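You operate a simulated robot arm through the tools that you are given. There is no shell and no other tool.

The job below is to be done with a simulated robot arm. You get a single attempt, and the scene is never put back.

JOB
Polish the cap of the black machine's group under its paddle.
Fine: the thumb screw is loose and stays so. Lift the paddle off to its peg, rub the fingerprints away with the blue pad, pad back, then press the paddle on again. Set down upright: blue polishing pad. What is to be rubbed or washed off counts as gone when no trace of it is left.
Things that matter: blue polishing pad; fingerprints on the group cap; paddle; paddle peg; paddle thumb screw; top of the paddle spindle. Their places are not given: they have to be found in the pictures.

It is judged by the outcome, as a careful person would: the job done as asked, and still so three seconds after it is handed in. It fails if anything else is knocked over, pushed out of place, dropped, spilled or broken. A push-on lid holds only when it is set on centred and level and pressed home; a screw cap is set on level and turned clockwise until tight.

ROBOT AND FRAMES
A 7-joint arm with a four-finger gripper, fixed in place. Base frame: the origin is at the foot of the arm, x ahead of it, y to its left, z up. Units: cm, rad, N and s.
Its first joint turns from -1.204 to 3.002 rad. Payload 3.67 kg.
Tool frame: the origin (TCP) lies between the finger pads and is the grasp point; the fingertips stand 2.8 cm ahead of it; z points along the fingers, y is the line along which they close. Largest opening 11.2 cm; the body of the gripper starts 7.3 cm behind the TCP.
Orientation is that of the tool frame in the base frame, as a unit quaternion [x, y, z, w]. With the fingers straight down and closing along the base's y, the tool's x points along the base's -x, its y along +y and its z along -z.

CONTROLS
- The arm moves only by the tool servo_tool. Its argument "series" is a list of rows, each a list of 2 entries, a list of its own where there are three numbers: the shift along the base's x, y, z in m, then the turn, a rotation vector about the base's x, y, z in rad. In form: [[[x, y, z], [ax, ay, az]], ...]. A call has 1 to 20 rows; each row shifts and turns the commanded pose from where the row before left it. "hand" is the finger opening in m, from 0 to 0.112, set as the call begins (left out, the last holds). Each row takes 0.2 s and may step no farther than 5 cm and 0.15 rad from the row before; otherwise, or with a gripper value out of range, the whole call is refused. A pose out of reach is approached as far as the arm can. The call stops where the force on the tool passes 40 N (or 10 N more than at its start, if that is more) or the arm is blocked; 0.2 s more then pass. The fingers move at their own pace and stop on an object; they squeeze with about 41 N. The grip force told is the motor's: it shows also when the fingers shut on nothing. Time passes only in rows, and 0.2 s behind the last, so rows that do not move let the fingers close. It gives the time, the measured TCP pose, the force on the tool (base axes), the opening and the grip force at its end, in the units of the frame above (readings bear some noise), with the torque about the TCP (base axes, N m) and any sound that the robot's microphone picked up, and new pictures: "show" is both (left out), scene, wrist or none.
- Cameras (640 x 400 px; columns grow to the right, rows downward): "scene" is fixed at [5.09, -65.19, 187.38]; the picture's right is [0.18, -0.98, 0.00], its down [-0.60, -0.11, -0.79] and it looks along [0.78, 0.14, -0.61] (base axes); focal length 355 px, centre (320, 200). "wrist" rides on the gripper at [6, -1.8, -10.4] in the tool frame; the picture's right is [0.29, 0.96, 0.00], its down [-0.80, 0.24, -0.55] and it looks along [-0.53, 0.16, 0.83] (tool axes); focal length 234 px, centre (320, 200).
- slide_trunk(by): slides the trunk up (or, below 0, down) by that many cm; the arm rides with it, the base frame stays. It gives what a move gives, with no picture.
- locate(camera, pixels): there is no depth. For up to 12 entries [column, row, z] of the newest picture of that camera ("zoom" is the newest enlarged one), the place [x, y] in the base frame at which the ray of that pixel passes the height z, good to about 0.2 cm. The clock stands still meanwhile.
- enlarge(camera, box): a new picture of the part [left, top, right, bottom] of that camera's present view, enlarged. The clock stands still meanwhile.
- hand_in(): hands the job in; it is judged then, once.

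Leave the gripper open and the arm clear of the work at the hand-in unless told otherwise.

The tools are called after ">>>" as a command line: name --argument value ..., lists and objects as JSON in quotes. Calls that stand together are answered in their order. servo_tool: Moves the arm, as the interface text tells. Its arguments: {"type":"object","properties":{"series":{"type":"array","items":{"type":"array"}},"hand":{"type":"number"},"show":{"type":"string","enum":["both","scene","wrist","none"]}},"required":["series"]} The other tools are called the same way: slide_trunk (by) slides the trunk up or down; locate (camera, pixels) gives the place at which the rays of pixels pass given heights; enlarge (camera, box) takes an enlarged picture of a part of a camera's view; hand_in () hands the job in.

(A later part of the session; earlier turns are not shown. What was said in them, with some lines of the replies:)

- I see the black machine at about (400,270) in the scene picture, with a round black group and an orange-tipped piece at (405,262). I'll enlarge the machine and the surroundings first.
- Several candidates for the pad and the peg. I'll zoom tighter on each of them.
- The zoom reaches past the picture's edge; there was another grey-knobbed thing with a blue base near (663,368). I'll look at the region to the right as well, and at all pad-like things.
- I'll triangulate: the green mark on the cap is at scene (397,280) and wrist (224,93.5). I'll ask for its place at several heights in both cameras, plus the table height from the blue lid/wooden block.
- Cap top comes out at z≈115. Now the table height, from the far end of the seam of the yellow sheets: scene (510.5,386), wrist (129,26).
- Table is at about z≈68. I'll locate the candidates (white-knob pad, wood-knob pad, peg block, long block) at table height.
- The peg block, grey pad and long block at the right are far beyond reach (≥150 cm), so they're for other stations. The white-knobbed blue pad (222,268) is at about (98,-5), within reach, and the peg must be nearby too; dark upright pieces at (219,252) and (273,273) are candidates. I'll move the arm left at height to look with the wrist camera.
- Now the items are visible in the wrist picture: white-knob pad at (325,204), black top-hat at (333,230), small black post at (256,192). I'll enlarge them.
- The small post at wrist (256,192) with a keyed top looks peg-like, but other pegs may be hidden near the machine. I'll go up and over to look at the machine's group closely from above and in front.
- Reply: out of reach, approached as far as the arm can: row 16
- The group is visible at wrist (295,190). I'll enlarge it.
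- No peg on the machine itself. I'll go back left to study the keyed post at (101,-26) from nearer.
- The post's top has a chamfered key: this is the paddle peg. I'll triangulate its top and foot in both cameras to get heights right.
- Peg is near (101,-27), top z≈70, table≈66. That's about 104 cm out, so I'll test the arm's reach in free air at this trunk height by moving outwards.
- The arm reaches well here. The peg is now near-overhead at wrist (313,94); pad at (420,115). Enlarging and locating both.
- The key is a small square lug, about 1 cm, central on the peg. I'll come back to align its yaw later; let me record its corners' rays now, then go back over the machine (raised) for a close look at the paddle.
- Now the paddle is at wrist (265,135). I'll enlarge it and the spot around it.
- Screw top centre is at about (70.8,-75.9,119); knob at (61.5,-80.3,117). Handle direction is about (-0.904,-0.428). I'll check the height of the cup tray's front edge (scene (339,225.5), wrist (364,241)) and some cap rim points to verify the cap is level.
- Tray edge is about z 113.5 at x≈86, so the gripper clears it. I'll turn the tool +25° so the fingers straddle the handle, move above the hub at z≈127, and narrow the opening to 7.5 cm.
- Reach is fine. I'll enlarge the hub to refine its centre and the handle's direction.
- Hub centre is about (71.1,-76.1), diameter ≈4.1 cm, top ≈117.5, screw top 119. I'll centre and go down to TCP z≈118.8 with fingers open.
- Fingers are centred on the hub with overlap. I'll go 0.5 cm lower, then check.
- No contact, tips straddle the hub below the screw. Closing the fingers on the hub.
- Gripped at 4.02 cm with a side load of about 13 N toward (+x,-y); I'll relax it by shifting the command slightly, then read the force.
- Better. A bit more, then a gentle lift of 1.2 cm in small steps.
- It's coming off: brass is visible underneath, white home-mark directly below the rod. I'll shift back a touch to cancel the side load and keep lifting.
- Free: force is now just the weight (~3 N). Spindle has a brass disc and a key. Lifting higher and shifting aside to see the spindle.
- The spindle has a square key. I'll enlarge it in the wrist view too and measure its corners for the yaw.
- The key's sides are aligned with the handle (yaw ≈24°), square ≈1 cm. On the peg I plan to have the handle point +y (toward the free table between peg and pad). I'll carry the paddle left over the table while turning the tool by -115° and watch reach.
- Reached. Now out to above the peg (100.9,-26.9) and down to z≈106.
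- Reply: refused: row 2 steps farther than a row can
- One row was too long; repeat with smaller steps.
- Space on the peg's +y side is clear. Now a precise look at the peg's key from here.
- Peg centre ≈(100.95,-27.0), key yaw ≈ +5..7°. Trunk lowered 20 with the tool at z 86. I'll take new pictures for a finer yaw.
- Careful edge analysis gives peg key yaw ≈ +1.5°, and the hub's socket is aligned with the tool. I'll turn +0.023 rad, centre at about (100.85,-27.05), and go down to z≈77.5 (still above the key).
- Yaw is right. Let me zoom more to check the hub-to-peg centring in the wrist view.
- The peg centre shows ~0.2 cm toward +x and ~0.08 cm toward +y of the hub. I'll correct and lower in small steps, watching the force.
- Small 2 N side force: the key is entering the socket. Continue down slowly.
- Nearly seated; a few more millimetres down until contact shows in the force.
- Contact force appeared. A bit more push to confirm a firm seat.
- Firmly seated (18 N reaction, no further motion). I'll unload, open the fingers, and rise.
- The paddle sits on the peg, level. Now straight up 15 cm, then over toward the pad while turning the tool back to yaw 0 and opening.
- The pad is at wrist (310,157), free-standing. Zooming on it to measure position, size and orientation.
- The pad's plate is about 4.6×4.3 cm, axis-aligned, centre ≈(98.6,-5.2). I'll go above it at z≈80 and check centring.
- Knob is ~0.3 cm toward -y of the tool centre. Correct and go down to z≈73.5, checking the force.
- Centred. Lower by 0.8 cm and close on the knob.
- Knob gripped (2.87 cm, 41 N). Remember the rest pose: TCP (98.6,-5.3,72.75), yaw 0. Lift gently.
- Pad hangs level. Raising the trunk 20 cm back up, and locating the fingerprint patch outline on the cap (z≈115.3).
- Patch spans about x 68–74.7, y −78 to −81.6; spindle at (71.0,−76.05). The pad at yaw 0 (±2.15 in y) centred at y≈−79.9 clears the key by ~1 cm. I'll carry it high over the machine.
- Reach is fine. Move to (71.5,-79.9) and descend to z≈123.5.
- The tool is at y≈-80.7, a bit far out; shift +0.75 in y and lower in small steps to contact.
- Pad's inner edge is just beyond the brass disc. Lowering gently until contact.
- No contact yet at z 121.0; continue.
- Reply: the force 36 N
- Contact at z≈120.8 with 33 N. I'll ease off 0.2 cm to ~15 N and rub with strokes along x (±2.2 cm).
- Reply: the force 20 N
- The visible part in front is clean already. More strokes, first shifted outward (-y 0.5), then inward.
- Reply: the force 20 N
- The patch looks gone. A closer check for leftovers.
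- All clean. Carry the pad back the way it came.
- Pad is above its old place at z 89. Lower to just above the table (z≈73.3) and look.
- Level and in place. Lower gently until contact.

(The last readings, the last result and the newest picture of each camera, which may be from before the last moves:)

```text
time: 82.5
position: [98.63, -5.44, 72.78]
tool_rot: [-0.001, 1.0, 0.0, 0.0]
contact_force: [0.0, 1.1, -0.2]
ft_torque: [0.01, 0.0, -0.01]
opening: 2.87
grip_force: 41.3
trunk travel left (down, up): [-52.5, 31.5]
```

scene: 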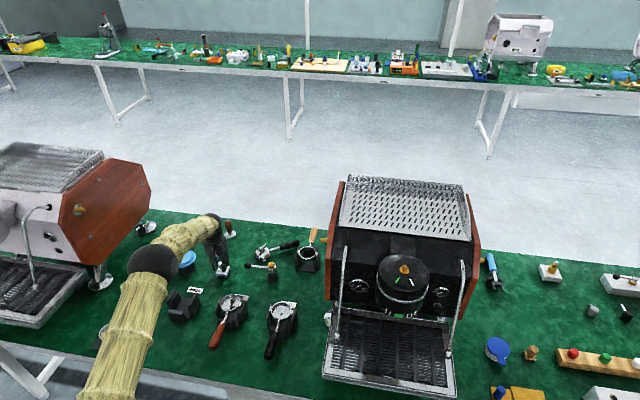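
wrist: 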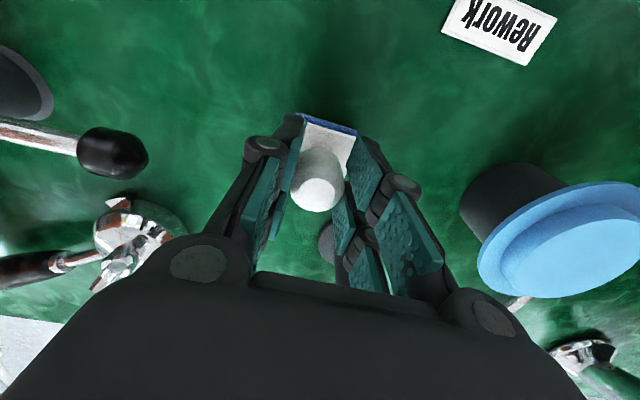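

>>> servo_tool --series '[[[0, 0, -0.001], [0, 0, 0]], [[0, 0, 0], [0, 0, 0]]]' --show "none"

>>> servo_tool --series '[[[0, 0, -0.001], [0, 0, 0]], [[0, 0, 0], [0, 0, 0]]]' --show "scene"

>>> enlarge --camera "scene" --box '[206, 256, 238, 280]'

```text
time: 83.1
position: [98.74, -5.4, 72.59]
tool_rot: [-0.001, 1.0, 0.0, 0.0]
contact_force: [-0.2, -0.2, 0.2]
ft_torque: [0.02, 0.02, -0.01]
opening: 2.85
grip_force: 40.8
trunk travel left (down, up): [-52.5, 31.5]
```

```text
time: 83.7
position: [98.53, -5.49, 72.59]
tool_rot: [-0.001, 1.0, 0.0, 0.001]
contact_force: [-0.4, -0.4, -1.1]
ft_torque: [-0.01, 0.02, 0.05]
opening: 2.87
grip_force: 41.0
trunk travel left (down, up): [-52.5, 31.5]
```

scene: 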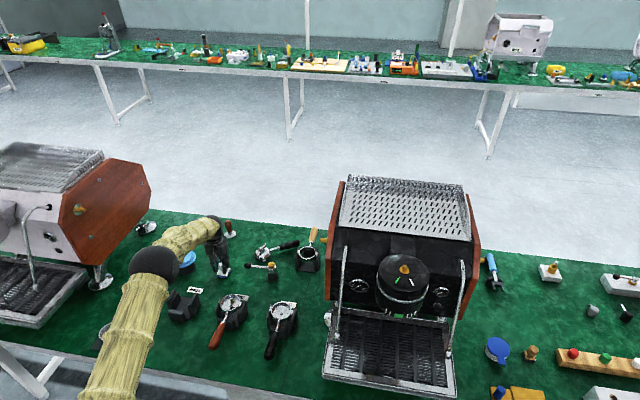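

```text
16.00 times, centred on (222, 268) of scene
```

zoom: 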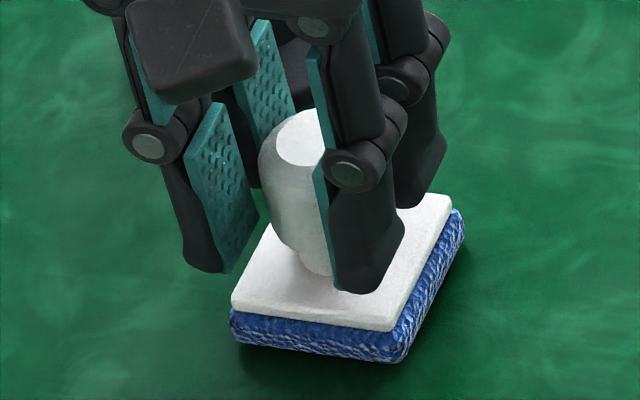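

Still just off the cloth. Continue lowering.

>>> servo_tool --series '[[[0, 0, -0.001], [0, 0, 0]], [[0, 0, -0.001], [0, 0, 0]], [[0, 0, 0], [0, 0, 0]]]' --show "none"

>>> servo_tool --series '[[[0, 0, -0.001], [0, 0, 0]], [[0, 0, 0], [0, 0, 0]]]' --show "none"

```text
time: 84.5
position: [98.54, -5.47, 72.56]
tool_rot: [-0.001, 1.0, 0.0, 0.0]
contact_force: [1.4, 0.4, 1.2]
ft_torque: [-0.01, -0.07, -0.03]
opening: 2.89
grip_force: 40.9
trunk travel left (down, up): [-52.5, 31.5]
```

```text
time: 85.1
position: [98.54, -5.34, 72.58]
tool_rot: [0.0, 1.0, 0.0, 0.001]
contact_force: [1.7, -0.7, 7.6]
ft_torque: [-0.03, -0.16, 0.02]
opening: 2.87
grip_force: 41.3
trunk travel left (down, up): [-52.5, 31.5]
```

Contact (7.6 N). Ease slightly and open the fingers.

>>> servo_tool --series '[[[0, 0, 0.0007], [0, 0, 0]], [[0, 0, 0], [0, 0, 0]]]' --show "none"

>>> servo_tool --series '[[[0, 0, 0], [0, 0, 0]], [[0, 0, 0], [0, 0, 0]]]' --hand 0.07 --show "none"

>>> servo_tool --series '[[[0, 0, 0.02], [0, 0, 0]], [[0, 0, 0.03], [0, 0, 0]], [[0, 0, 0.04], [0, 0, 0]], [[0, 0, 0.04], [0, 0, 0]], [[0, 0, 0.04], [0, 0, 0]], [[-0.02, 0, 0.03], [0, 0, 0]], [[0, 0, 0], [0, 0, 0]]]'

>>> enlarge --camera "scene" --box '[206, 256, 238, 280]'

```text
time: 85.7
position: [98.49, -5.43, 72.58]
tool_rot: [-0.001, 1.0, 0.0, 0.001]
contact_force: [3.2, -1.4, 8.1]
ft_torque: [0.01, -0.24, 0.04]
opening: 2.88
grip_force: 41.0
trunk travel left (down, up): [-52.5, 31.5]
```

```text
time: 86.3
position: [98.53, -5.36, 72.37]
tool_rot: [-0.001, 1.0, -0.001, 0.0]
contact_force: [-0.8, 0.1, 0.3]
ft_torque: [-0.01, -0.01, 0.01]
opening: 7.0
grip_force: 0.0
trunk travel left (down, up): [-52.5, 31.5]
```

```text
time: 87.9
position: [96.62, -5.34, 92.34]
tool_rot: [-0.001, 1.0, 0.0, -0.001]
contact_force: [-0.4, 0.1, -1.5]
ft_torque: [-0.01, 0.06, -0.03]
opening: 7.0
grip_force: 0.0
trunk travel left (down, up): [-52.5, 31.5]
```

scene: 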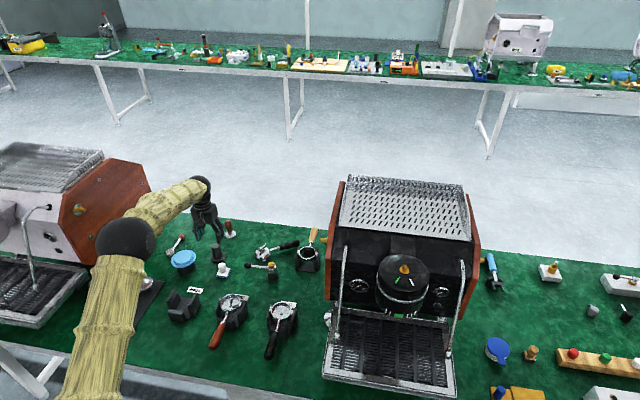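
wrist: 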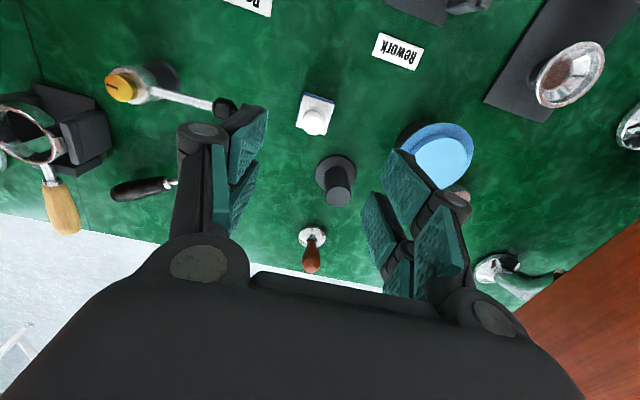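

```text
16.00 times, centred on (222, 268) of scene
```

zoom: 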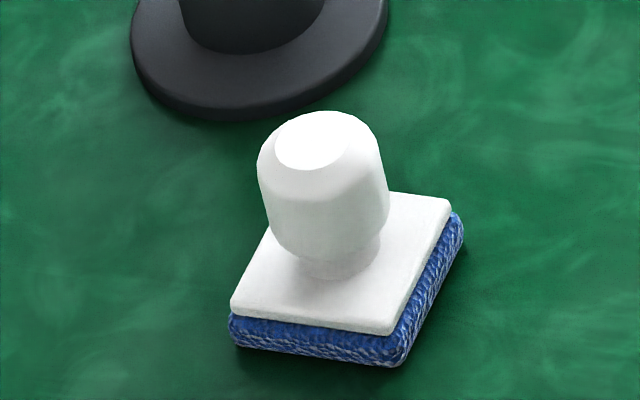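

The pad is back, upright, in place. Now return above the peg with yaw −88.5° to take the paddle.

>>> servo_tool --series '[[[0.004, -0.0196, 0], [0, 0, -0.1405]], [[0.004, -0.0196, 0], [0, 0, -0.1405]], [[0.004, -0.0196, 0], [0, 0, -0.1405]], [[0.004, -0.0196, 0], [0, 0, -0.1405]], [[0.004, -0.0196, 0], [0, 0, -0.1405]], [[0.004, -0.0196, 0], [0, 0, -0.1405]], [[0.004, -0.0196, 0], [0, 0, -0.1405]], [[0.004, -0.0196, 0], [0, 0, -0.1405]], [[0.004, -0.0196, 0], [0, 0, -0.1405]], [[0.004, -0.0196, 0], [0, 0, -0.1405]], [[0.004, -0.0196, 0], [0, 0, -0.1405]], [[0, 0, -0.04], [0, 0, 0]], [[0, 0, -0.04], [0, 0, 0]], [[0, 0, 0], [0, 0, 0]], [[0, 0, 0], [0, 0, 0]]]'

>>> enlarge --camera "wrist" --box '[240, 60, 400, 250]'

>>> enlarge --camera "scene" --box '[250, 242, 298, 282]'

```text
time: 91.1
position: [100.99, -27.26, 84.33]
tool_rot: [0.698, 0.716, 0.001, -0.001]
contact_force: [0.3, 0.1, 0.6]
ft_torque: [0.04, 0.0, -0.01]
opening: 7.02
grip_force: 0.0
trunk travel left (down, up): [-52.5, 31.5]
```

scene: 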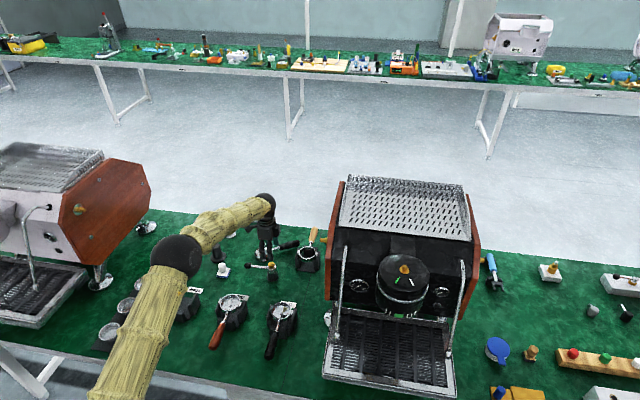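
wrist: 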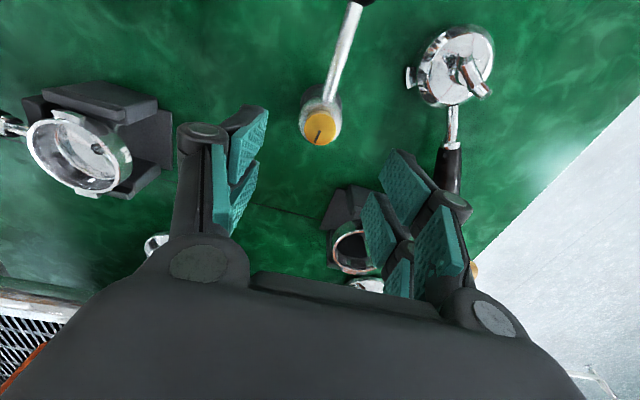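

```text
2.11 times, centred on (320, 155) of wrist
```

zoom: 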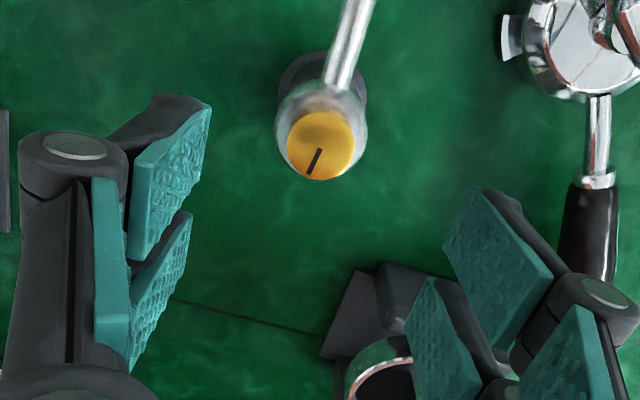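

```text
10.00 times, centred on (274, 262) of scene
```

zoom: 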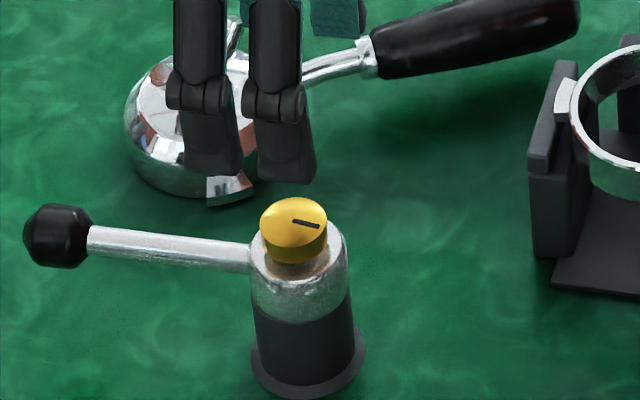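

The hub is ~0.33 cm toward +y of the tool. Correct and lower around the hub to z≈74.4.

>>> servo_tool --series '[[[0, 0.0033, -0.03], [0, 0, 0]], [[0, 0, -0.03], [0, 0, 0]], [[0, 0, -0.02], [0, 0, 0]], [[0, 0, -0.01], [0, 0, 0]], [[0, 0, -0.008], [0, 0, 0]], [[0, 0, 0], [0, 0, 0]]]'

>>> enlarge --camera "wrist" --box '[240, 90, 400, 250]'

>>> enlarge --camera "scene" --box '[250, 242, 298, 282]'

```text
time: 92.5
position: [100.96, -26.56, 74.77]
tool_rot: [0.698, 0.716, 0.0, 0.001]
contact_force: [-0.5, 0.3, 0.3]
ft_torque: [-0.01, -0.04, -0.02]
opening: 7.03
grip_force: 0.1
trunk travel left (down, up): [-52.5, 31.5]
```

scene: 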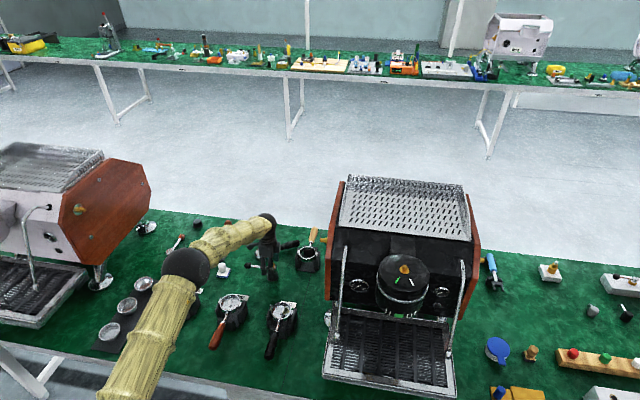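
wrist: 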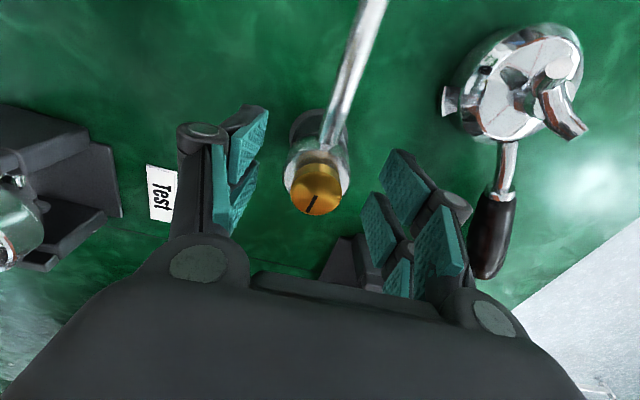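

```text
2.50 times, centred on (320, 170) of wrist
```

zoom: 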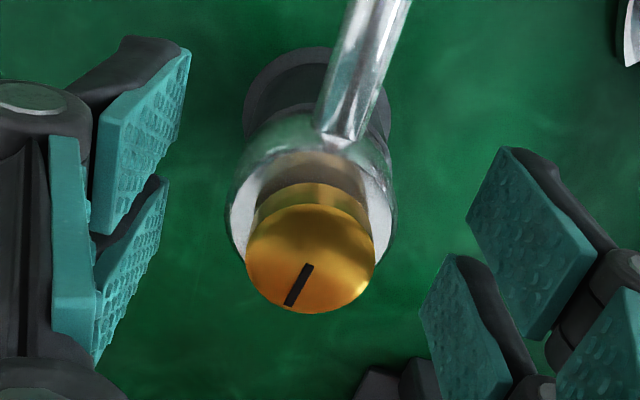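

```text
10.00 times, centred on (274, 262) of scene
```

zoom: 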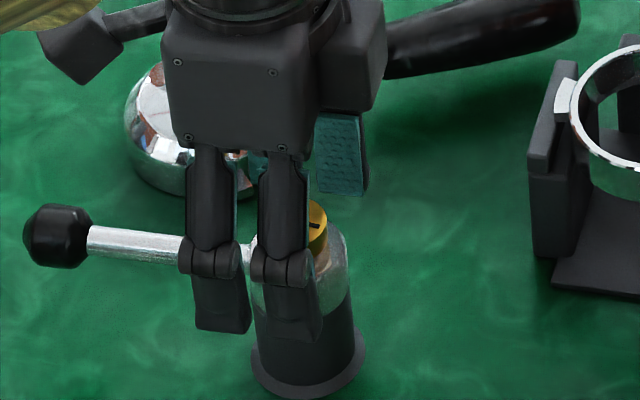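

Slightly overshot: compared with the release view the tool is ~0.3 too far in +y, 0.1 in +x and 0.35 high. Fix and compare.

>>> servo_tool --series '[[[-0.001, -0.003, -0.002], [0, 0, 0]], [[0, 0, -0.0018], [0, 0, 0]], [[0, 0, 0], [0, 0, 0]]]'

>>> enlarge --camera "wrist" --box '[240, 90, 400, 250]'

```text
time: 93.3
position: [100.84, -27.07, 74.3]
tool_rot: [0.698, 0.717, 0.0, 0.0]
contact_force: [0.3, -0.6, 0.6]
ft_torque: [0.01, 0.01, 0.01]
opening: 7.0
grip_force: 0.3
trunk travel left (down, up): [-52.5, 31.5]
```

scene: 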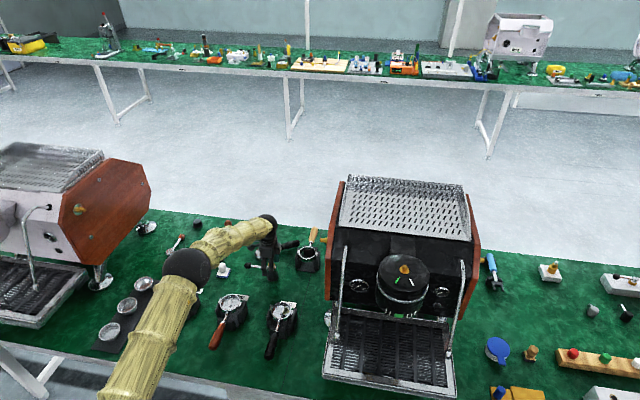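
wrist: 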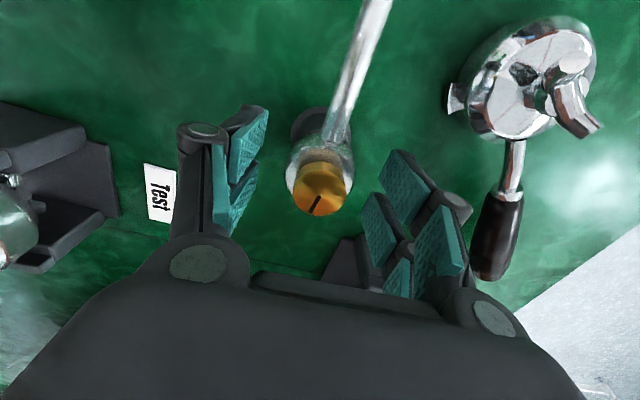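

```text
2.50 times, centred on (320, 170) of wrist
```

zoom: 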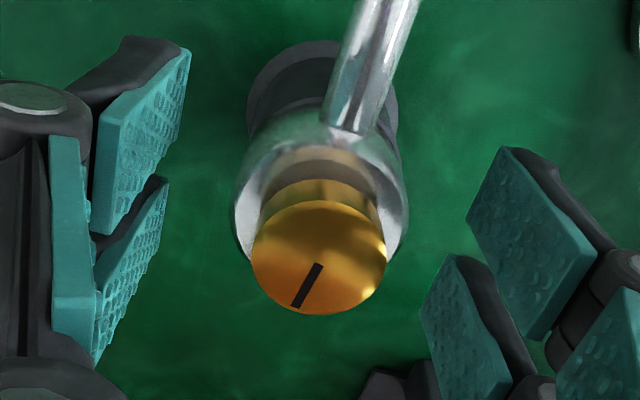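

Close match. Close on the hub.

>>> servo_tool --series '[[[0.001, 0, 0], [0, 0, 0]], [[0, 0, 0], [0, 0, 0]], [[0, 0, 0], [0, 0, 0]]]' --hand 0.02 --show "wrist"

>>> enlarge --camera "wrist" --box '[240, 90, 400, 250]'

```text
time: 94.1
position: [100.94, -26.98, 74.36]
tool_rot: [0.698, 0.717, 0.0, 0.0]
contact_force: [0.3, -0.3, -0.5]
ft_torque: [0.01, 0.03, -0.03]
opening: 4.0
grip_force: 40.7
trunk travel left (down, up): [-52.5, 31.5]
```

wrist: 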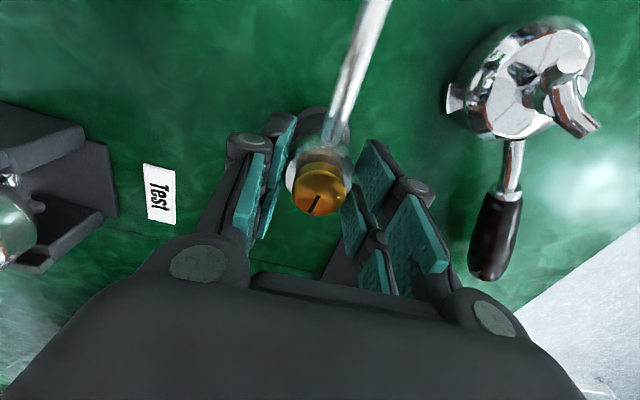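

```text
2.50 times, centred on (320, 170) of wrist
```

zoom: 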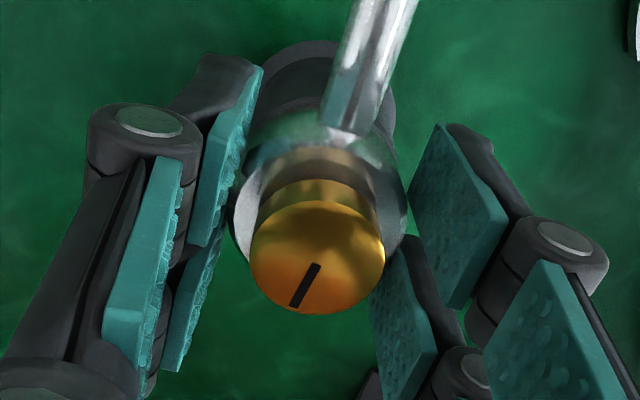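

Grip good, no side load. Lift straight off the peg.

>>> servo_tool --series '[[[0, 0, 0.002], [0, 0, 0]], [[0, 0, 0.003], [0, 0, 0]], [[0, 0, 0.004], [0, 0, 0]], [[0, 0, 0.005], [0, 0, 0]], [[0, 0, 0.005], [0, 0, 0]], [[0, 0, 0.005], [0, 0, 0]], [[0, 0, 0], [0, 0, 0]]]' --show "scene"

>>> enlarge --camera "scene" --box '[250, 242, 298, 282]'

```text
time: 95.7
position: [100.86, -26.84, 76.67]
tool_rot: [0.698, 0.716, 0.0, -0.001]
contact_force: [-1.0, -0.8, -1.6]
ft_torque: [-0.03, 0.0, 0.03]
opening: 3.98
grip_force: 41.2
trunk travel left (down, up): [-52.5, 31.5]
```

scene: 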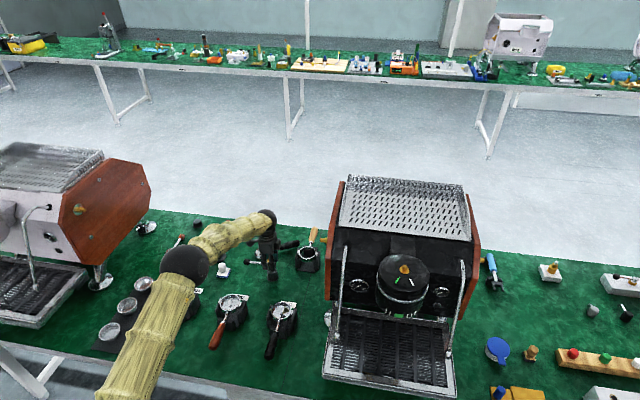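

```text
10.00 times, centred on (274, 262) of scene
```

zoom: 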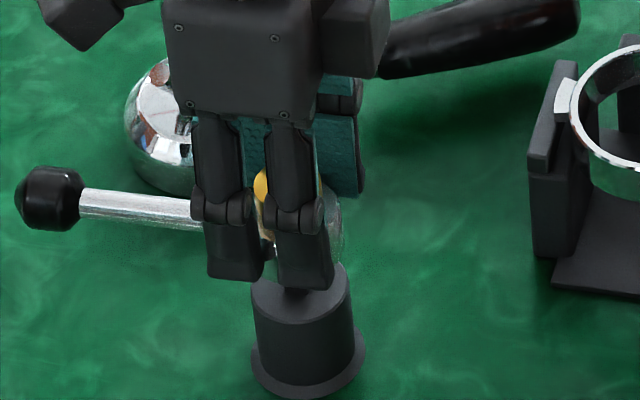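

Free of the peg, peg undisturbed. Lift further, raise the trunk, and carry the paddle back while turning to the spindle's yaw (25.1°).

>>> servo_tool --series '[[[0, 0, 0.02], [0, 0, 0]], [[0, 0, 0.03], [0, 0, 0]], [[0, 0, 0.04], [0, 0, 0]], [[0, 0, 0.03], [0, 0, 0]], [[0, 0, 0], [0, 0, 0]]]' --show "none"

>>> slide_trunk --by 20

>>> servo_tool --series '[[[-0.034, 0, 0.03], [0, 0, 0]], [[-0.034, 0, 0.03], [0, 0, 0]], [[-0.034, 0, 0.03], [0, 0, 0]], [[-0.034, 0, 0.03], [0, 0, 0]], [[-0.034, 0, 0.03], [0, 0, 0]], [[-0.034, 0, 0.03], [0, 0, 0]], [[-0.034, 0, 0.03], [0, 0, 0]], [[-0.02, 0, 0.02], [0, 0, 0]], [[0, 0, 0], [0, 0, 0]]]' --show "none"

>>> servo_tool --series '[[[-0.002, -0.03, 0], [0, 0, 0.1416]], [[-0.002, -0.03, 0], [0, 0, 0.1416]], [[-0.002, -0.03, 0], [0, 0, 0.1416]], [[-0.002, -0.03, 0], [0, 0, 0.1416]], [[-0.002, -0.03, 0], [0, 0, 0.1416]], [[-0.002, -0.03, 0], [0, 0, 0.1416]], [[-0.002, -0.03, 0], [0, 0, 0.1416]], [[-0.002, -0.03, 0], [0, 0, 0.1416]], [[-0.002, -0.03, 0], [0, 0, 0.1416]], [[-0.002, -0.03, 0], [0, 0, 0.1416]], [[-0.002, -0.03, 0], [0, 0, 0.1416]], [[-0.002, -0.03, 0], [0, 0, 0.1416]], [[-0.002, -0.03, 0], [0, 0, 0.1416]], [[0, 0, 0], [0, 0, 0.1416]], [[0, 0, 0], [0, 0, 0]]]'

```text
time: 96.9
position: [100.71, -26.74, 88.56]
tool_rot: [0.697, 0.717, 0.0, -0.001]
contact_force: [-0.7, -0.1, -2.3]
ft_torque: [-0.02, -0.03, -0.02]
opening: 4.0
grip_force: 41.2
trunk travel left (down, up): [-52.5, 31.5]
```

```text
time: 99.1
position: [100.67, -26.78, 108.67]
tool_rot: [0.698, 0.717, 0.0, -0.001]
contact_force: [0.5, -0.4, -1.8]
ft_torque: [-0.04, 0.0, -0.01]
opening: 3.96
grip_force: 41.1
trunk travel left (down, up): [-72.5, 11.5]
```

```text
time: 101.1
position: [75.06, -26.92, 131.58]
tool_rot: [0.697, 0.717, -0.001, -0.001]
contact_force: [0.2, 0.0, -2.6]
ft_torque: [0.0, 0.03, 0.01]
opening: 3.99
grip_force: 40.9
trunk travel left (down, up): [-72.5, 11.5]
```

```text
time: 104.3
position: [72.3, -65.95, 131.81]
tool_rot: [-0.219, 0.976, 0.0, 0.0]
contact_force: [-1.4, 0.2, -1.4]
ft_torque: [0.0, -0.07, -0.04]
opening: 3.97
grip_force: 40.8
trunk travel left (down, up): [-72.5, 11.5]
```

scene: 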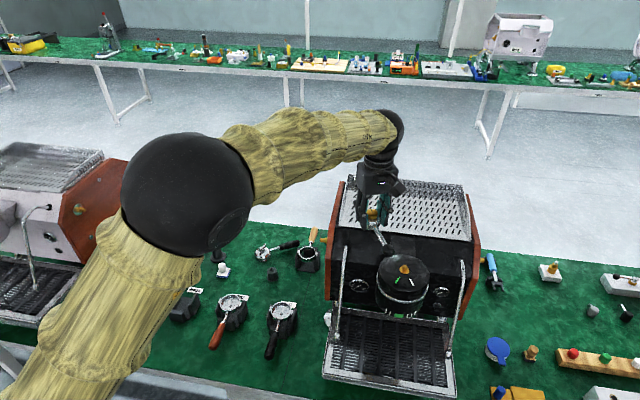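
wrist: 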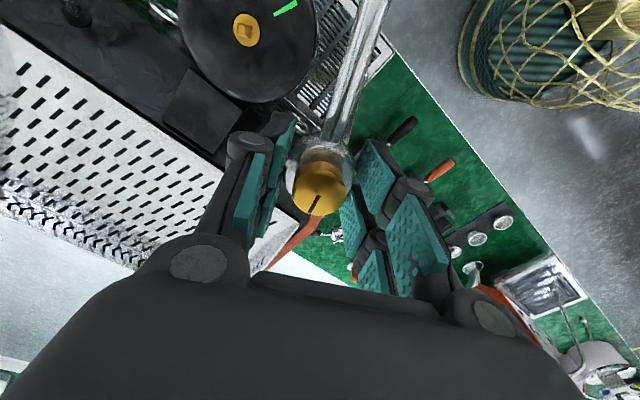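

Yaw is 25.3°. Move above the spindle at z≈124.5 and check centring.

>>> servo_tool --series '[[[-0.003, -0.03, 0], [0, 0, 0]], [[-0.003, -0.03, 0], [0, 0, 0]], [[-0.003, -0.03, 0], [0, 0, 0]], [[-0.002, -0.0125, 0], [0, 0, 0]], [[0, 0, -0.03], [0, 0, 0]], [[0, 0, -0.03], [0, 0, 0]], [[0, 0, -0.013], [0, 0, 0]], [[0, 0, 0], [0, 0, 0]], [[0, 0, 0], [0, 0, 0]]]'

>>> enlarge --camera "wrist" --box '[270, 70, 370, 150]'

>>> enlarge --camera "scene" --box '[376, 236, 440, 286]'

```text
time: 106.3
position: [71.22, -76.19, 124.28]
tool_rot: [-0.217, 0.976, 0.0, -0.001]
contact_force: [0.1, -0.2, -2.3]
ft_torque: [0.02, -0.01, 0.02]
opening: 3.98
grip_force: 40.8
trunk travel left (down, up): [-72.5, 11.5]
```

scene: 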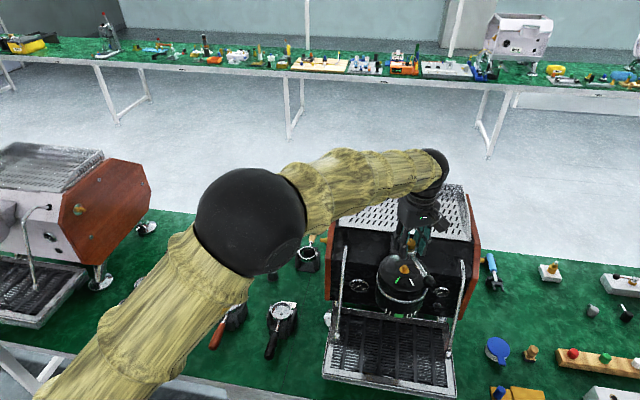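
wrist: 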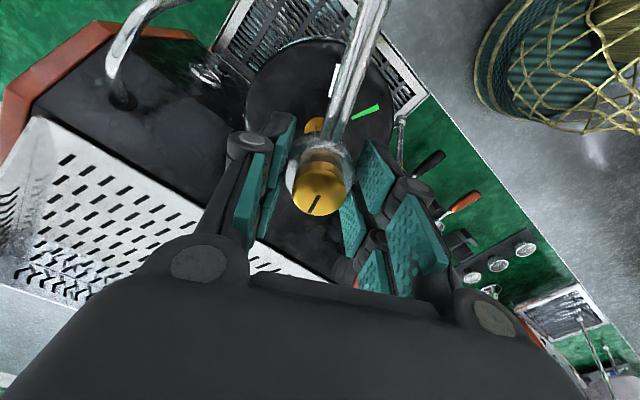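

```text
5.00 times, centred on (320, 110) of wrist
```

zoom: 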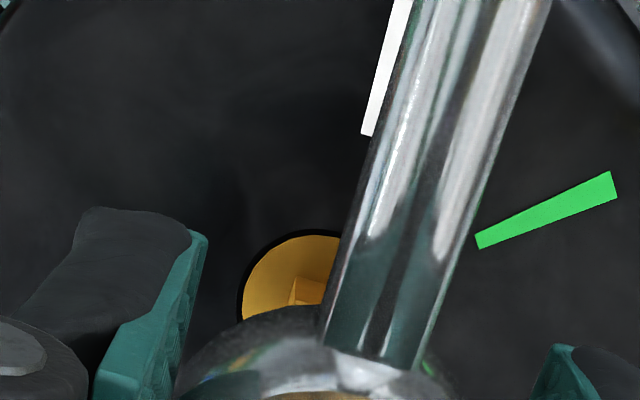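

```text
8.00 times, centred on (408, 261) of scene
```

zoom: 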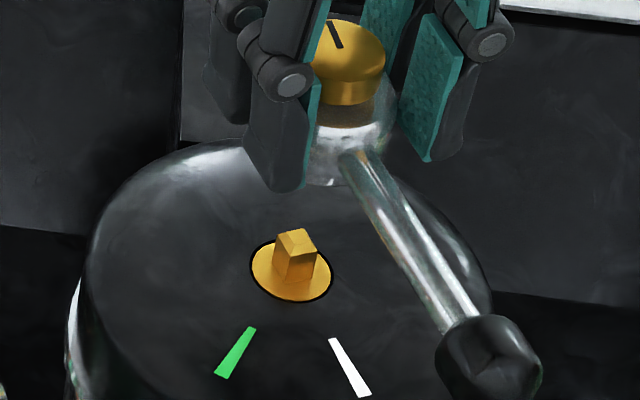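

Centring looks within 0.05 cm. I'll lower to z≈121.0, the same height as when I lifted it free, to compare with that earlier view.

>>> servo_tool --series '[[[0, 0, -0.02], [0, 0, 0]], [[0, 0, -0.0125], [0, 0, 0]], [[0, 0, 0], [0, 0, 0]]]'

>>> enlarge --camera "scene" --box '[380, 240, 444, 290]'

>>> enlarge --camera "wrist" --box '[270, 90, 370, 170]'

```text
time: 107.1
position: [71.17, -76.09, 121.03]
tool_rot: [-0.217, 0.976, 0.0, -0.001]
contact_force: [-0.2, 0.4, -2.5]
ft_torque: [0.0, -0.01, -0.02]
opening: 3.96
grip_force: 40.8
trunk travel left (down, up): [-72.5, 11.5]
```

scene: 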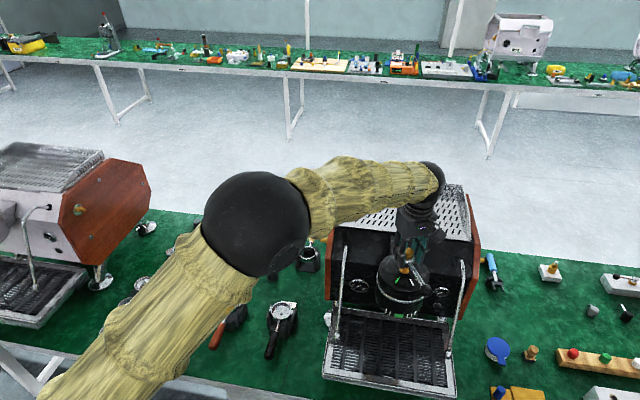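
wrist: 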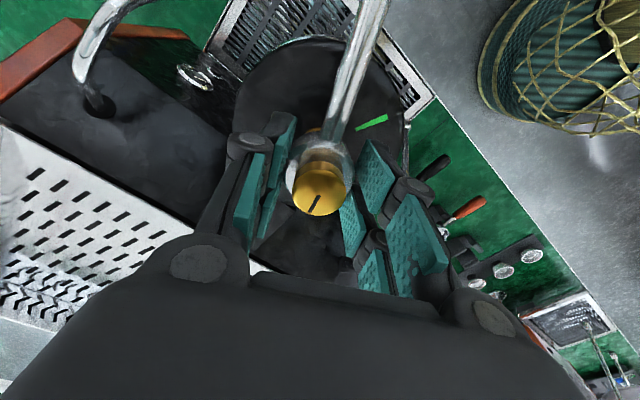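

```text
8.00 times, centred on (412, 265) of scene
```

zoom: 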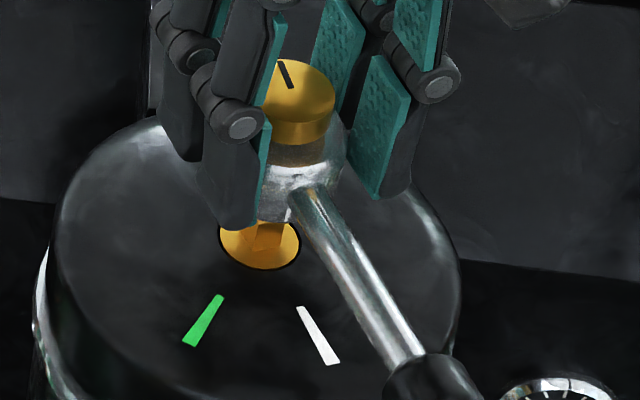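

```text
5.00 times, centred on (320, 130) of wrist
```

zoom: 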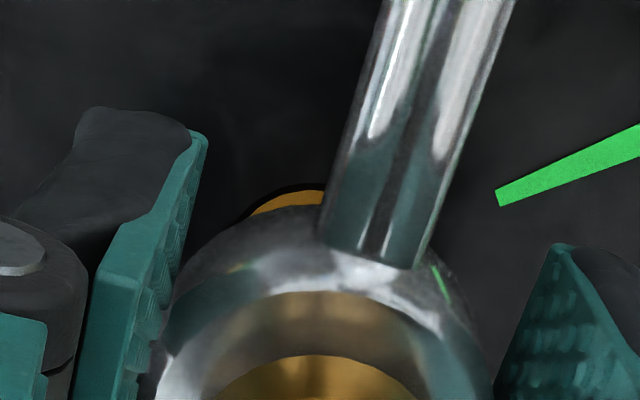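

Compared to the lift-off view, the hub is ~0.12 cm toward +y. Small correction, then slow lowering with force watch.

>>> servo_tool --series '[[[0.0005, -0.0011, -0.003], [0, 0, 0]], [[0, 0, -0.003], [0, 0, 0]], [[0, 0, -0.003], [0, 0, 0]], [[0, 0, 0], [0, 0, 0]]]' --show "none"

>>> servo_tool --series '[[[0, 0, -0.002], [0, 0, 0]], [[0, 0, -0.002], [0, 0, 0]], [[0, 0, 0], [0, 0, 0]]]' --show "scene"

>>> enlarge --camera "scene" --box '[380, 250, 444, 290]'

```text
time: 108.1
position: [71.31, -76.07, 120.1]
tool_rot: [-0.218, 0.976, 0.001, 0.0]
contact_force: [-1.5, 0.6, -1.5]
ft_torque: [0.04, -0.07, -0.02]
opening: 4.0
grip_force: 40.9
trunk travel left (down, up): [-72.5, 11.5]
```

```text
time: 108.9
position: [71.24, -76.12, 119.71]
tool_rot: [-0.218, 0.976, 0.001, 0.0]
contact_force: [0.4, -0.8, -1.8]
ft_torque: [0.02, -0.02, 0.02]
opening: 3.97
grip_force: 40.8
trunk travel left (down, up): [-72.5, 11.5]
```

scene: 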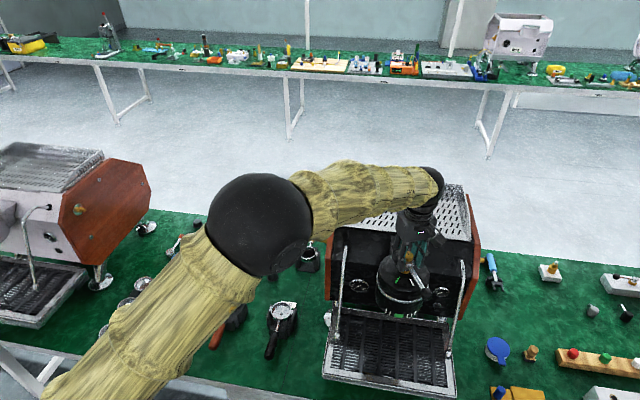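

```text
10.00 times, centred on (412, 270) of scene
```

zoom: 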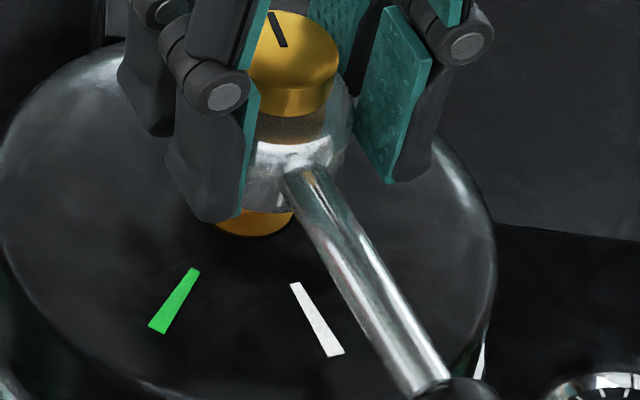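

No load so far. Continue down.

>>> servo_tool --series '[[[0, 0, -0.002], [0, 0, 0]], [[0, 0, -0.001], [0, 0, 0]], [[0, 0, 0], [0, 0, 0]]]' --show "none"

>>> servo_tool --series '[[[0, 0, -0.002], [0, 0, 0]], [[0, 0, -0.001], [0, 0, 0]], [[0, 0, 0], [0, 0, 0]]]' --show "none"

>>> servo_tool --series '[[[0, 0, -0.002], [0, 0, 0]], [[0, 0, -0.001], [0, 0, 0]], [[0, 0, 0], [0, 0, 0]]]' --show "scene"

>>> enlarge --camera "scene" --box '[380, 250, 444, 290]'

```text
time: 109.7
position: [71.29, -76.29, 119.36]
tool_rot: [-0.218, 0.976, 0.001, 0.0]
contact_force: [-0.7, -0.3, -1.7]
ft_torque: [0.03, -0.02, 0.03]
opening: 4.0
grip_force: 40.6
trunk travel left (down, up): [-72.5, 11.5]
```

```text
time: 110.5
position: [71.19, -76.17, 119.22]
tool_rot: [-0.217, 0.976, 0.001, 0.0]
contact_force: [-0.3, 0.3, -1.6]
ft_torque: [0.03, -0.01, 0.02]
opening: 3.98
grip_force: 41.8
trunk travel left (down, up): [-72.5, 11.5]
```

```text
time: 111.3
position: [71.35, -76.2, 118.81]
tool_rot: [-0.218, 0.976, 0.0, 0.0]
contact_force: [0.8, 0.3, -2.0]
ft_torque: [0.04, 0.0, -0.03]
opening: 3.98
grip_force: 41.3
trunk travel left (down, up): [-72.5, 11.5]
```

scene: 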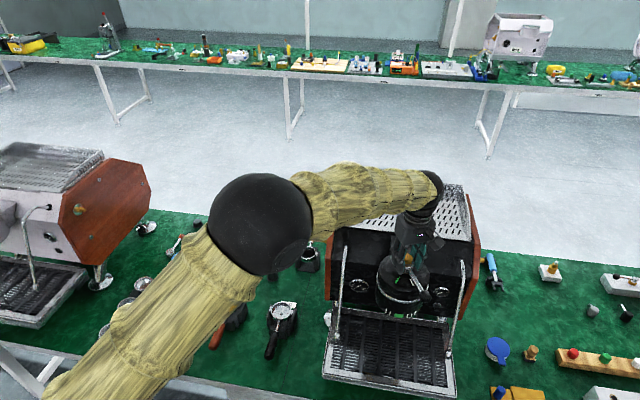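

```text
10.00 times, centred on (412, 270) of scene
```

zoom: 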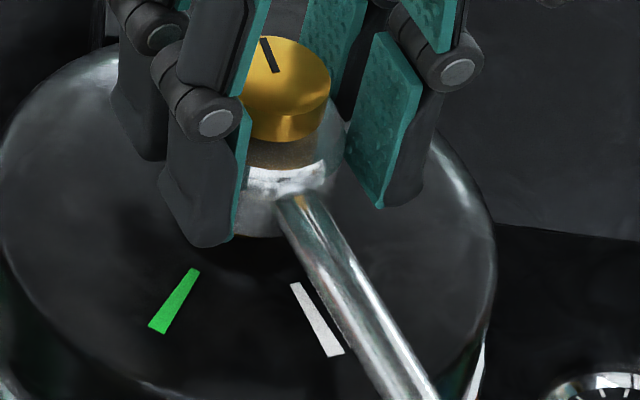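

The key is engaged with no side load, ~0.6 cm to go. Continue to seat.

>>> servo_tool --series '[[[0, 0, -0.002], [0, 0, 0]], [[0, 0, -0.001], [0, 0, 0]], [[0, 0, 0], [0, 0, 0]]]' --show "none"

>>> servo_tool --series '[[[0, 0, -0.0015], [0, 0, 0]], [[0, 0, -0.001], [0, 0, 0]], [[0, 0, 0], [0, 0, 0]]]' --show "none"

>>> servo_tool --series '[[[0, 0, -0.001], [0, 0, 0]], [[0, 0, -0.001], [0, 0, 0]], [[0, 0, 0], [0, 0, 0]]]' --show "scene"

>>> enlarge --camera "scene" --box '[380, 250, 444, 290]'

```text
time: 112.1
position: [71.33, -76.14, 118.56]
tool_rot: [-0.217, 0.976, 0.001, 0.0]
contact_force: [2.0, 0.3, -2.8]
ft_torque: [0.03, -0.01, -0.01]
opening: 3.99
grip_force: 40.9
trunk travel left (down, up): [-72.5, 11.5]
```

```text
time: 112.9
position: [71.3, -76.27, 118.41]
tool_rot: [-0.217, 0.976, 0.001, -0.001]
contact_force: [1.1, 2.4, -1.4]
ft_torque: [0.06, -0.04, 0.01]
opening: 3.98
grip_force: 41.0
trunk travel left (down, up): [-72.5, 11.5]
```

```text
time: 113.7
position: [71.34, -76.17, 118.09]
tool_rot: [-0.216, 0.976, -0.001, 0.0]
contact_force: [4.5, 2.5, -1.1]
ft_torque: [0.03, -0.15, -0.03]
opening: 3.96
grip_force: 41.5
trunk travel left (down, up): [-72.5, 11.5]
```

scene: 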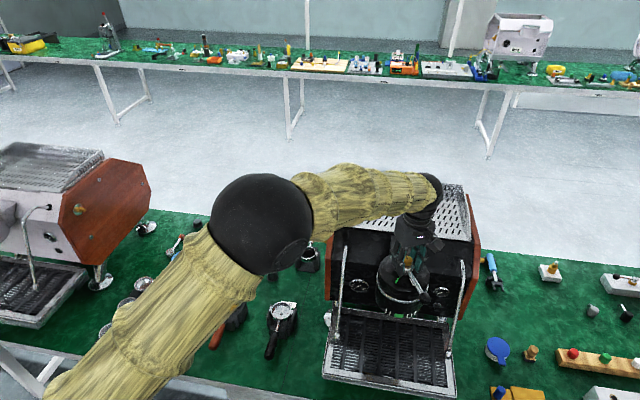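

```text
10.00 times, centred on (412, 270) of scene
```

zoom: 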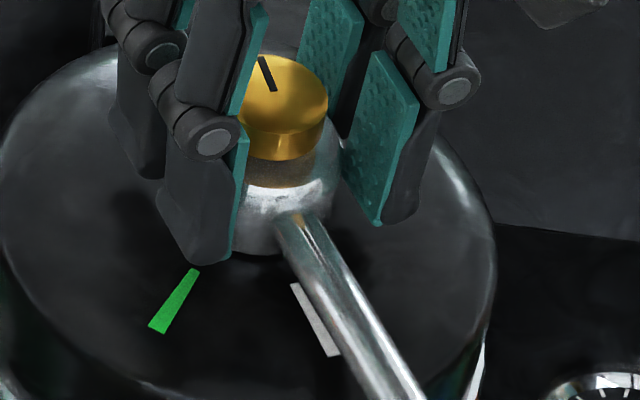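

Almost home; small side load (4.5,2.5), so nudge the command that way by 0.05 cm and press down.

>>> servo_tool --series '[[[0.0006, 0.0004, -0.001], [0, 0, 0]], [[0, 0, -0.001], [0, 0, 0]], [[0, 0, 0], [0, 0, 0]]]' --show "none"

>>> servo_tool --series '[[[0, 0, -0.001], [0, 0, 0]], [[0, 0, -0.001], [0, 0, 0]], [[0, 0, 0], [0, 0, 0]]]' --show "none"

```text
time: 114.5
position: [71.37, -76.14, 118.06]
tool_rot: [-0.217, 0.976, 0.0, 0.0]
contact_force: [3.4, 4.9, 2.6]
ft_torque: [0.31, -0.05, -0.18]
opening: 3.99
grip_force: 41.0
trunk travel left (down, up): [-72.5, 11.5]
```

```text
time: 115.3
position: [71.36, -76.09, 118.02]
tool_rot: [-0.217, 0.976, -0.001, 0.002]
contact_force: [12.4, -2.7, 21.4]
ft_torque: [-0.04, -0.19, -0.1]
opening: 3.97
grip_force: 40.4
trunk travel left (down, up): [-72.5, 11.5]
```

21 N at z 118.02 with no further motion: seated. I'll relieve the x side load a bit and press a little more to be sure it's home.

>>> servo_tool --series '[[[0.001, 0, 0], [0, 0, 0]], [[0, 0, -0.001], [0, 0, 0]], [[0, 0, 0], [0, 0, 0]]]' --show "none"

>>> enlarge --camera "scene" --box '[380, 250, 444, 290]'

```text
time: 116.1
position: [71.21, -75.99, 117.95]
tool_rot: [-0.217, 0.976, -0.002, 0.001]
contact_force: [14.4, -10.6, 33.3]
ft_torque: [-0.28, -0.57, -0.07]
opening: 4.01
grip_force: 40.8
trunk travel left (down, up): [-72.5, 11.5]
```

```text
10.00 times, centred on (412, 270) of scene
```

zoom: 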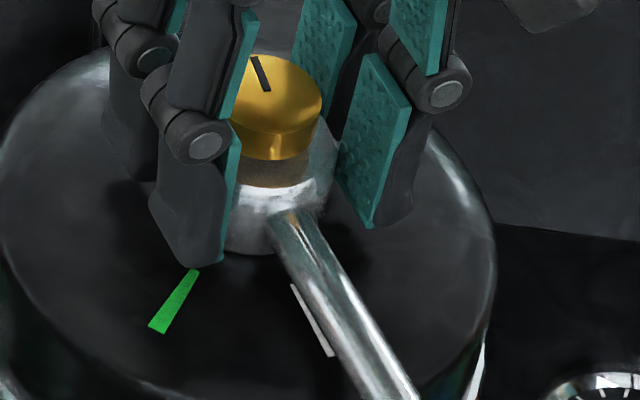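

The view now matches the original seated picture exactly (slot, rod and white mark positions). Unload the press before releasing.

>>> servo_tool --series '[[[0.0005, -0.0008, 0.001], [0, 0, 0]], [[0, 0, 0.0015], [0, 0, 0]], [[0, 0, 0], [0, 0, 0]]]' --show "none"

```text
time: 116.9
position: [71.35, -76.19, 117.97]
tool_rot: [-0.217, 0.976, 0.001, -0.001]
contact_force: [5.9, -0.6, 19.1]
ft_torque: [0.12, -0.67, 0.01]
opening: 3.97
grip_force: 41.4
trunk travel left (down, up): [-72.5, 11.5]
```

>>> servo_tool --series '[[[0.0003, 0, 0.0015], [0, 0, 0]], [[0, 0, 0], [0, 0, 0]]]' --show "none"

>>> servo_tool --series '[[[0, 0, 0], [0, 0, 0]], [[0, 0, 0], [0, 0, 0]]]' --hand 0.075 --show "both"

>>> enlarge --camera "scene" --box '[380, 250, 444, 290]'

```text
time: 117.5
position: [71.37, -76.07, 117.75]
tool_rot: [-0.218, 0.976, 0.002, -0.001]
contact_force: [-1.6, 9.6, -0.5]
ft_torque: [0.3, -0.43, 0.05]
opening: 3.99
grip_force: 40.8
trunk travel left (down, up): [-72.5, 11.5]
```

```text
time: 118.1
position: [71.49, -76.21, 118.11]
tool_rot: [-0.217, 0.976, 0.0, 0.0]
contact_force: [0.5, 0.1, 0.1]
ft_torque: [0.0, -0.03, 0.03]
opening: 7.52
grip_force: 0.0
trunk travel left (down, up): [-72.5, 11.5]
```

scene: 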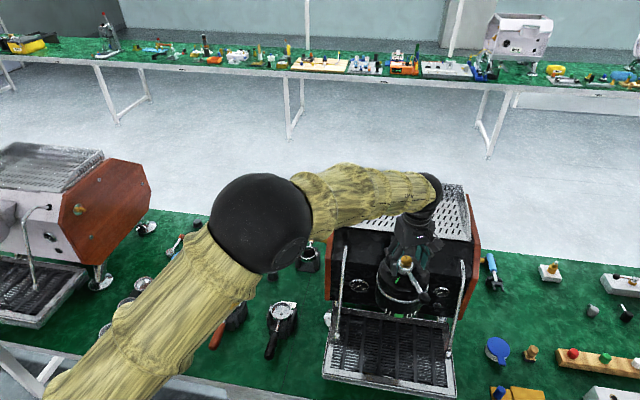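
wrist: 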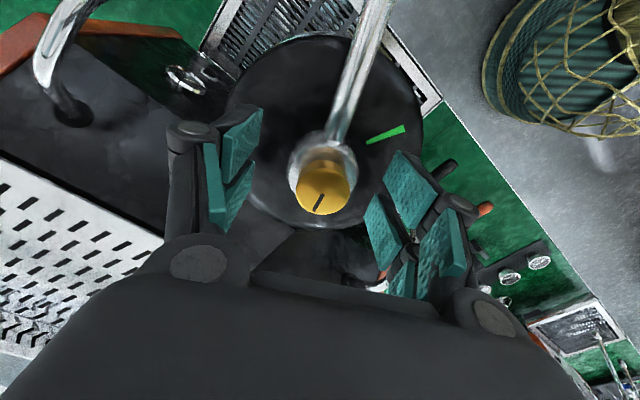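

```text
10.00 times, centred on (412, 270) of scene
```

zoom: 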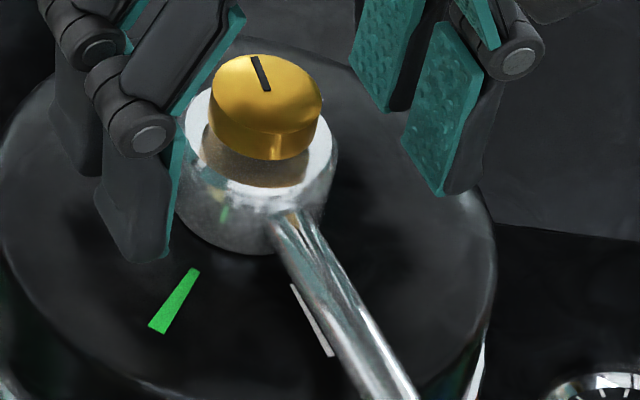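

The released paddle sits exactly as in the first picture. Rise straight up and move the arm clear.

>>> servo_tool --series '[[[-0.001, 0, 0.01], [0, 0, 0]], [[0, 0, 0.02], [0, 0, 0]], [[0, 0, 0.04], [0, 0, 0]], [[0, 0, 0.045], [0, 0, 0]], [[0, 0, 0.045], [0, 0, 0]], [[-0.02, 0.04, 0], [0, 0, 0]], [[-0.02, 0.04, 0], [0, 0, 0]], [[-0.02, 0.04, 0], [0, 0, 0]], [[-0.02, 0.04, 0], [0, 0, 0]], [[-0.02, 0.04, 0], [0, 0, 0]], [[-0.02, 0.04, 0], [0, 0, 0]], [[0, 0.04, 0], [0, 0, 0]], [[0, 0, 0], [0, 0, 0]]]' --hand 0.1

>>> enlarge --camera "scene" --box '[375, 250, 435, 290]'

>>> enlarge --camera "scene" --box '[200, 235, 300, 300]'

```text
time: 120.9
position: [59.02, -48.46, 133.97]
tool_rot: [-0.216, 0.976, 0.001, 0.0]
contact_force: [-0.4, -0.8, -0.3]
ft_torque: [0.04, -0.03, 0.03]
opening: 10.0
grip_force: 0.1
trunk travel left (down, up): [-72.5, 11.5]
```

scene: 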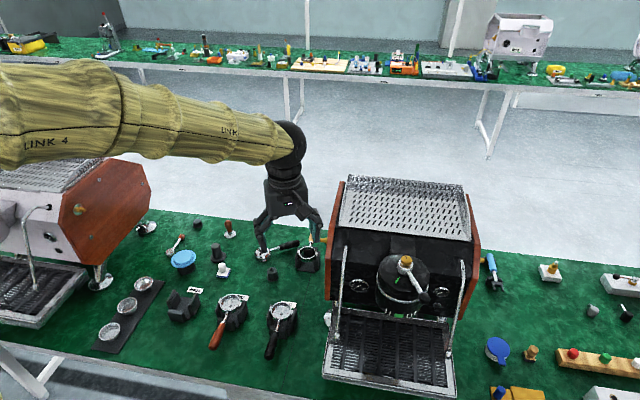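
wrist: 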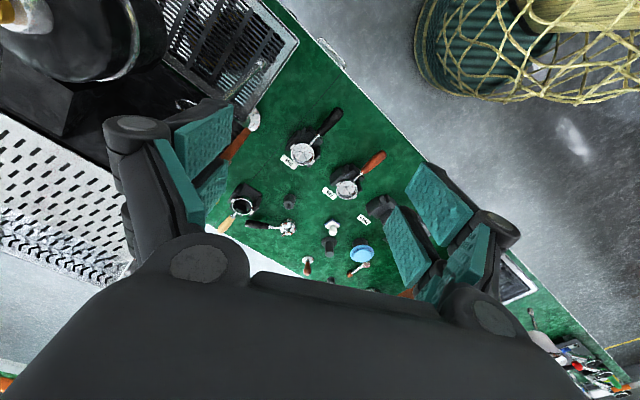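

```text
10.00 times, centred on (405, 270) of scene
```

zoom: 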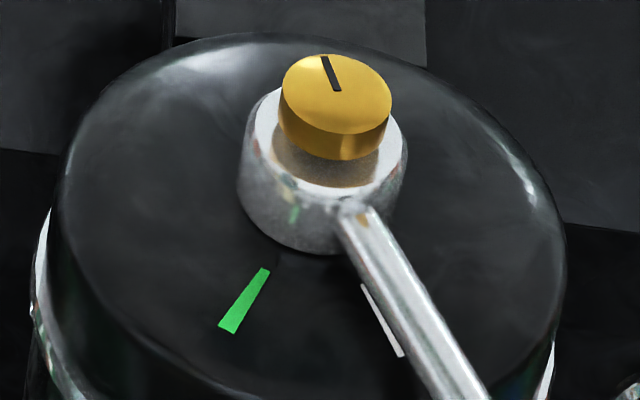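

```text
6.15 times, centred on (250, 268) of scene
```

zoom: 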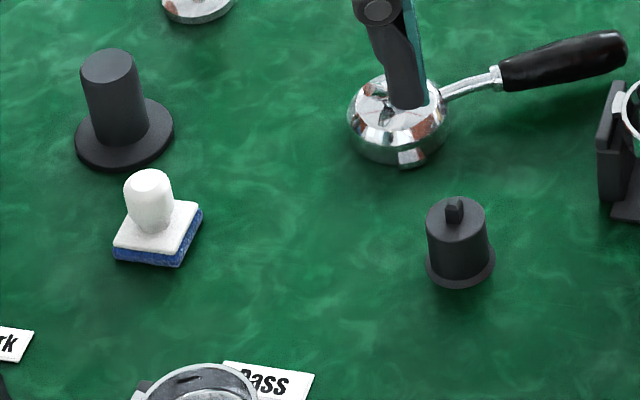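

The paddle, screw and marks match the first picture to the pixel. The cap is clean, the pad stands upright in its place, and the peg is undisturbed. The gripper is open and the arm is clear, so I'm handing in.

>>> hand_in

```text
The job is handed in.
```

The job is finished and handed in; the hand-in gave no verdict, so what follows is from my own readings and pictures.

- **Fingerprints:** the pad's strokes cleared them, and close-ups of the cap from both cameras showed no trace left.
- **Paddle:** it is back on the spindle at its original angle over the white mark. I pressed it with up to 33 N until it stopped moving. After release it looked the same as in the first picture.
- **Thumb screw:** I gripped the paddle only by its hub, so the screw was never touched and is still loose.
- **Blue pad:** it stands upright within a few millimetres of where it was. I took the white-knobbed blue pad as the one you meant. The grey-knobbed blue one on the far right was well out of reach.
- **Peg:** I used the small dark post with the square key on top, which matched the spindle's key. It did not move when I lifted the paddle off.

The pictures showed nothing else moved or knocked over. The gripper is open and the arm is clear of the work.
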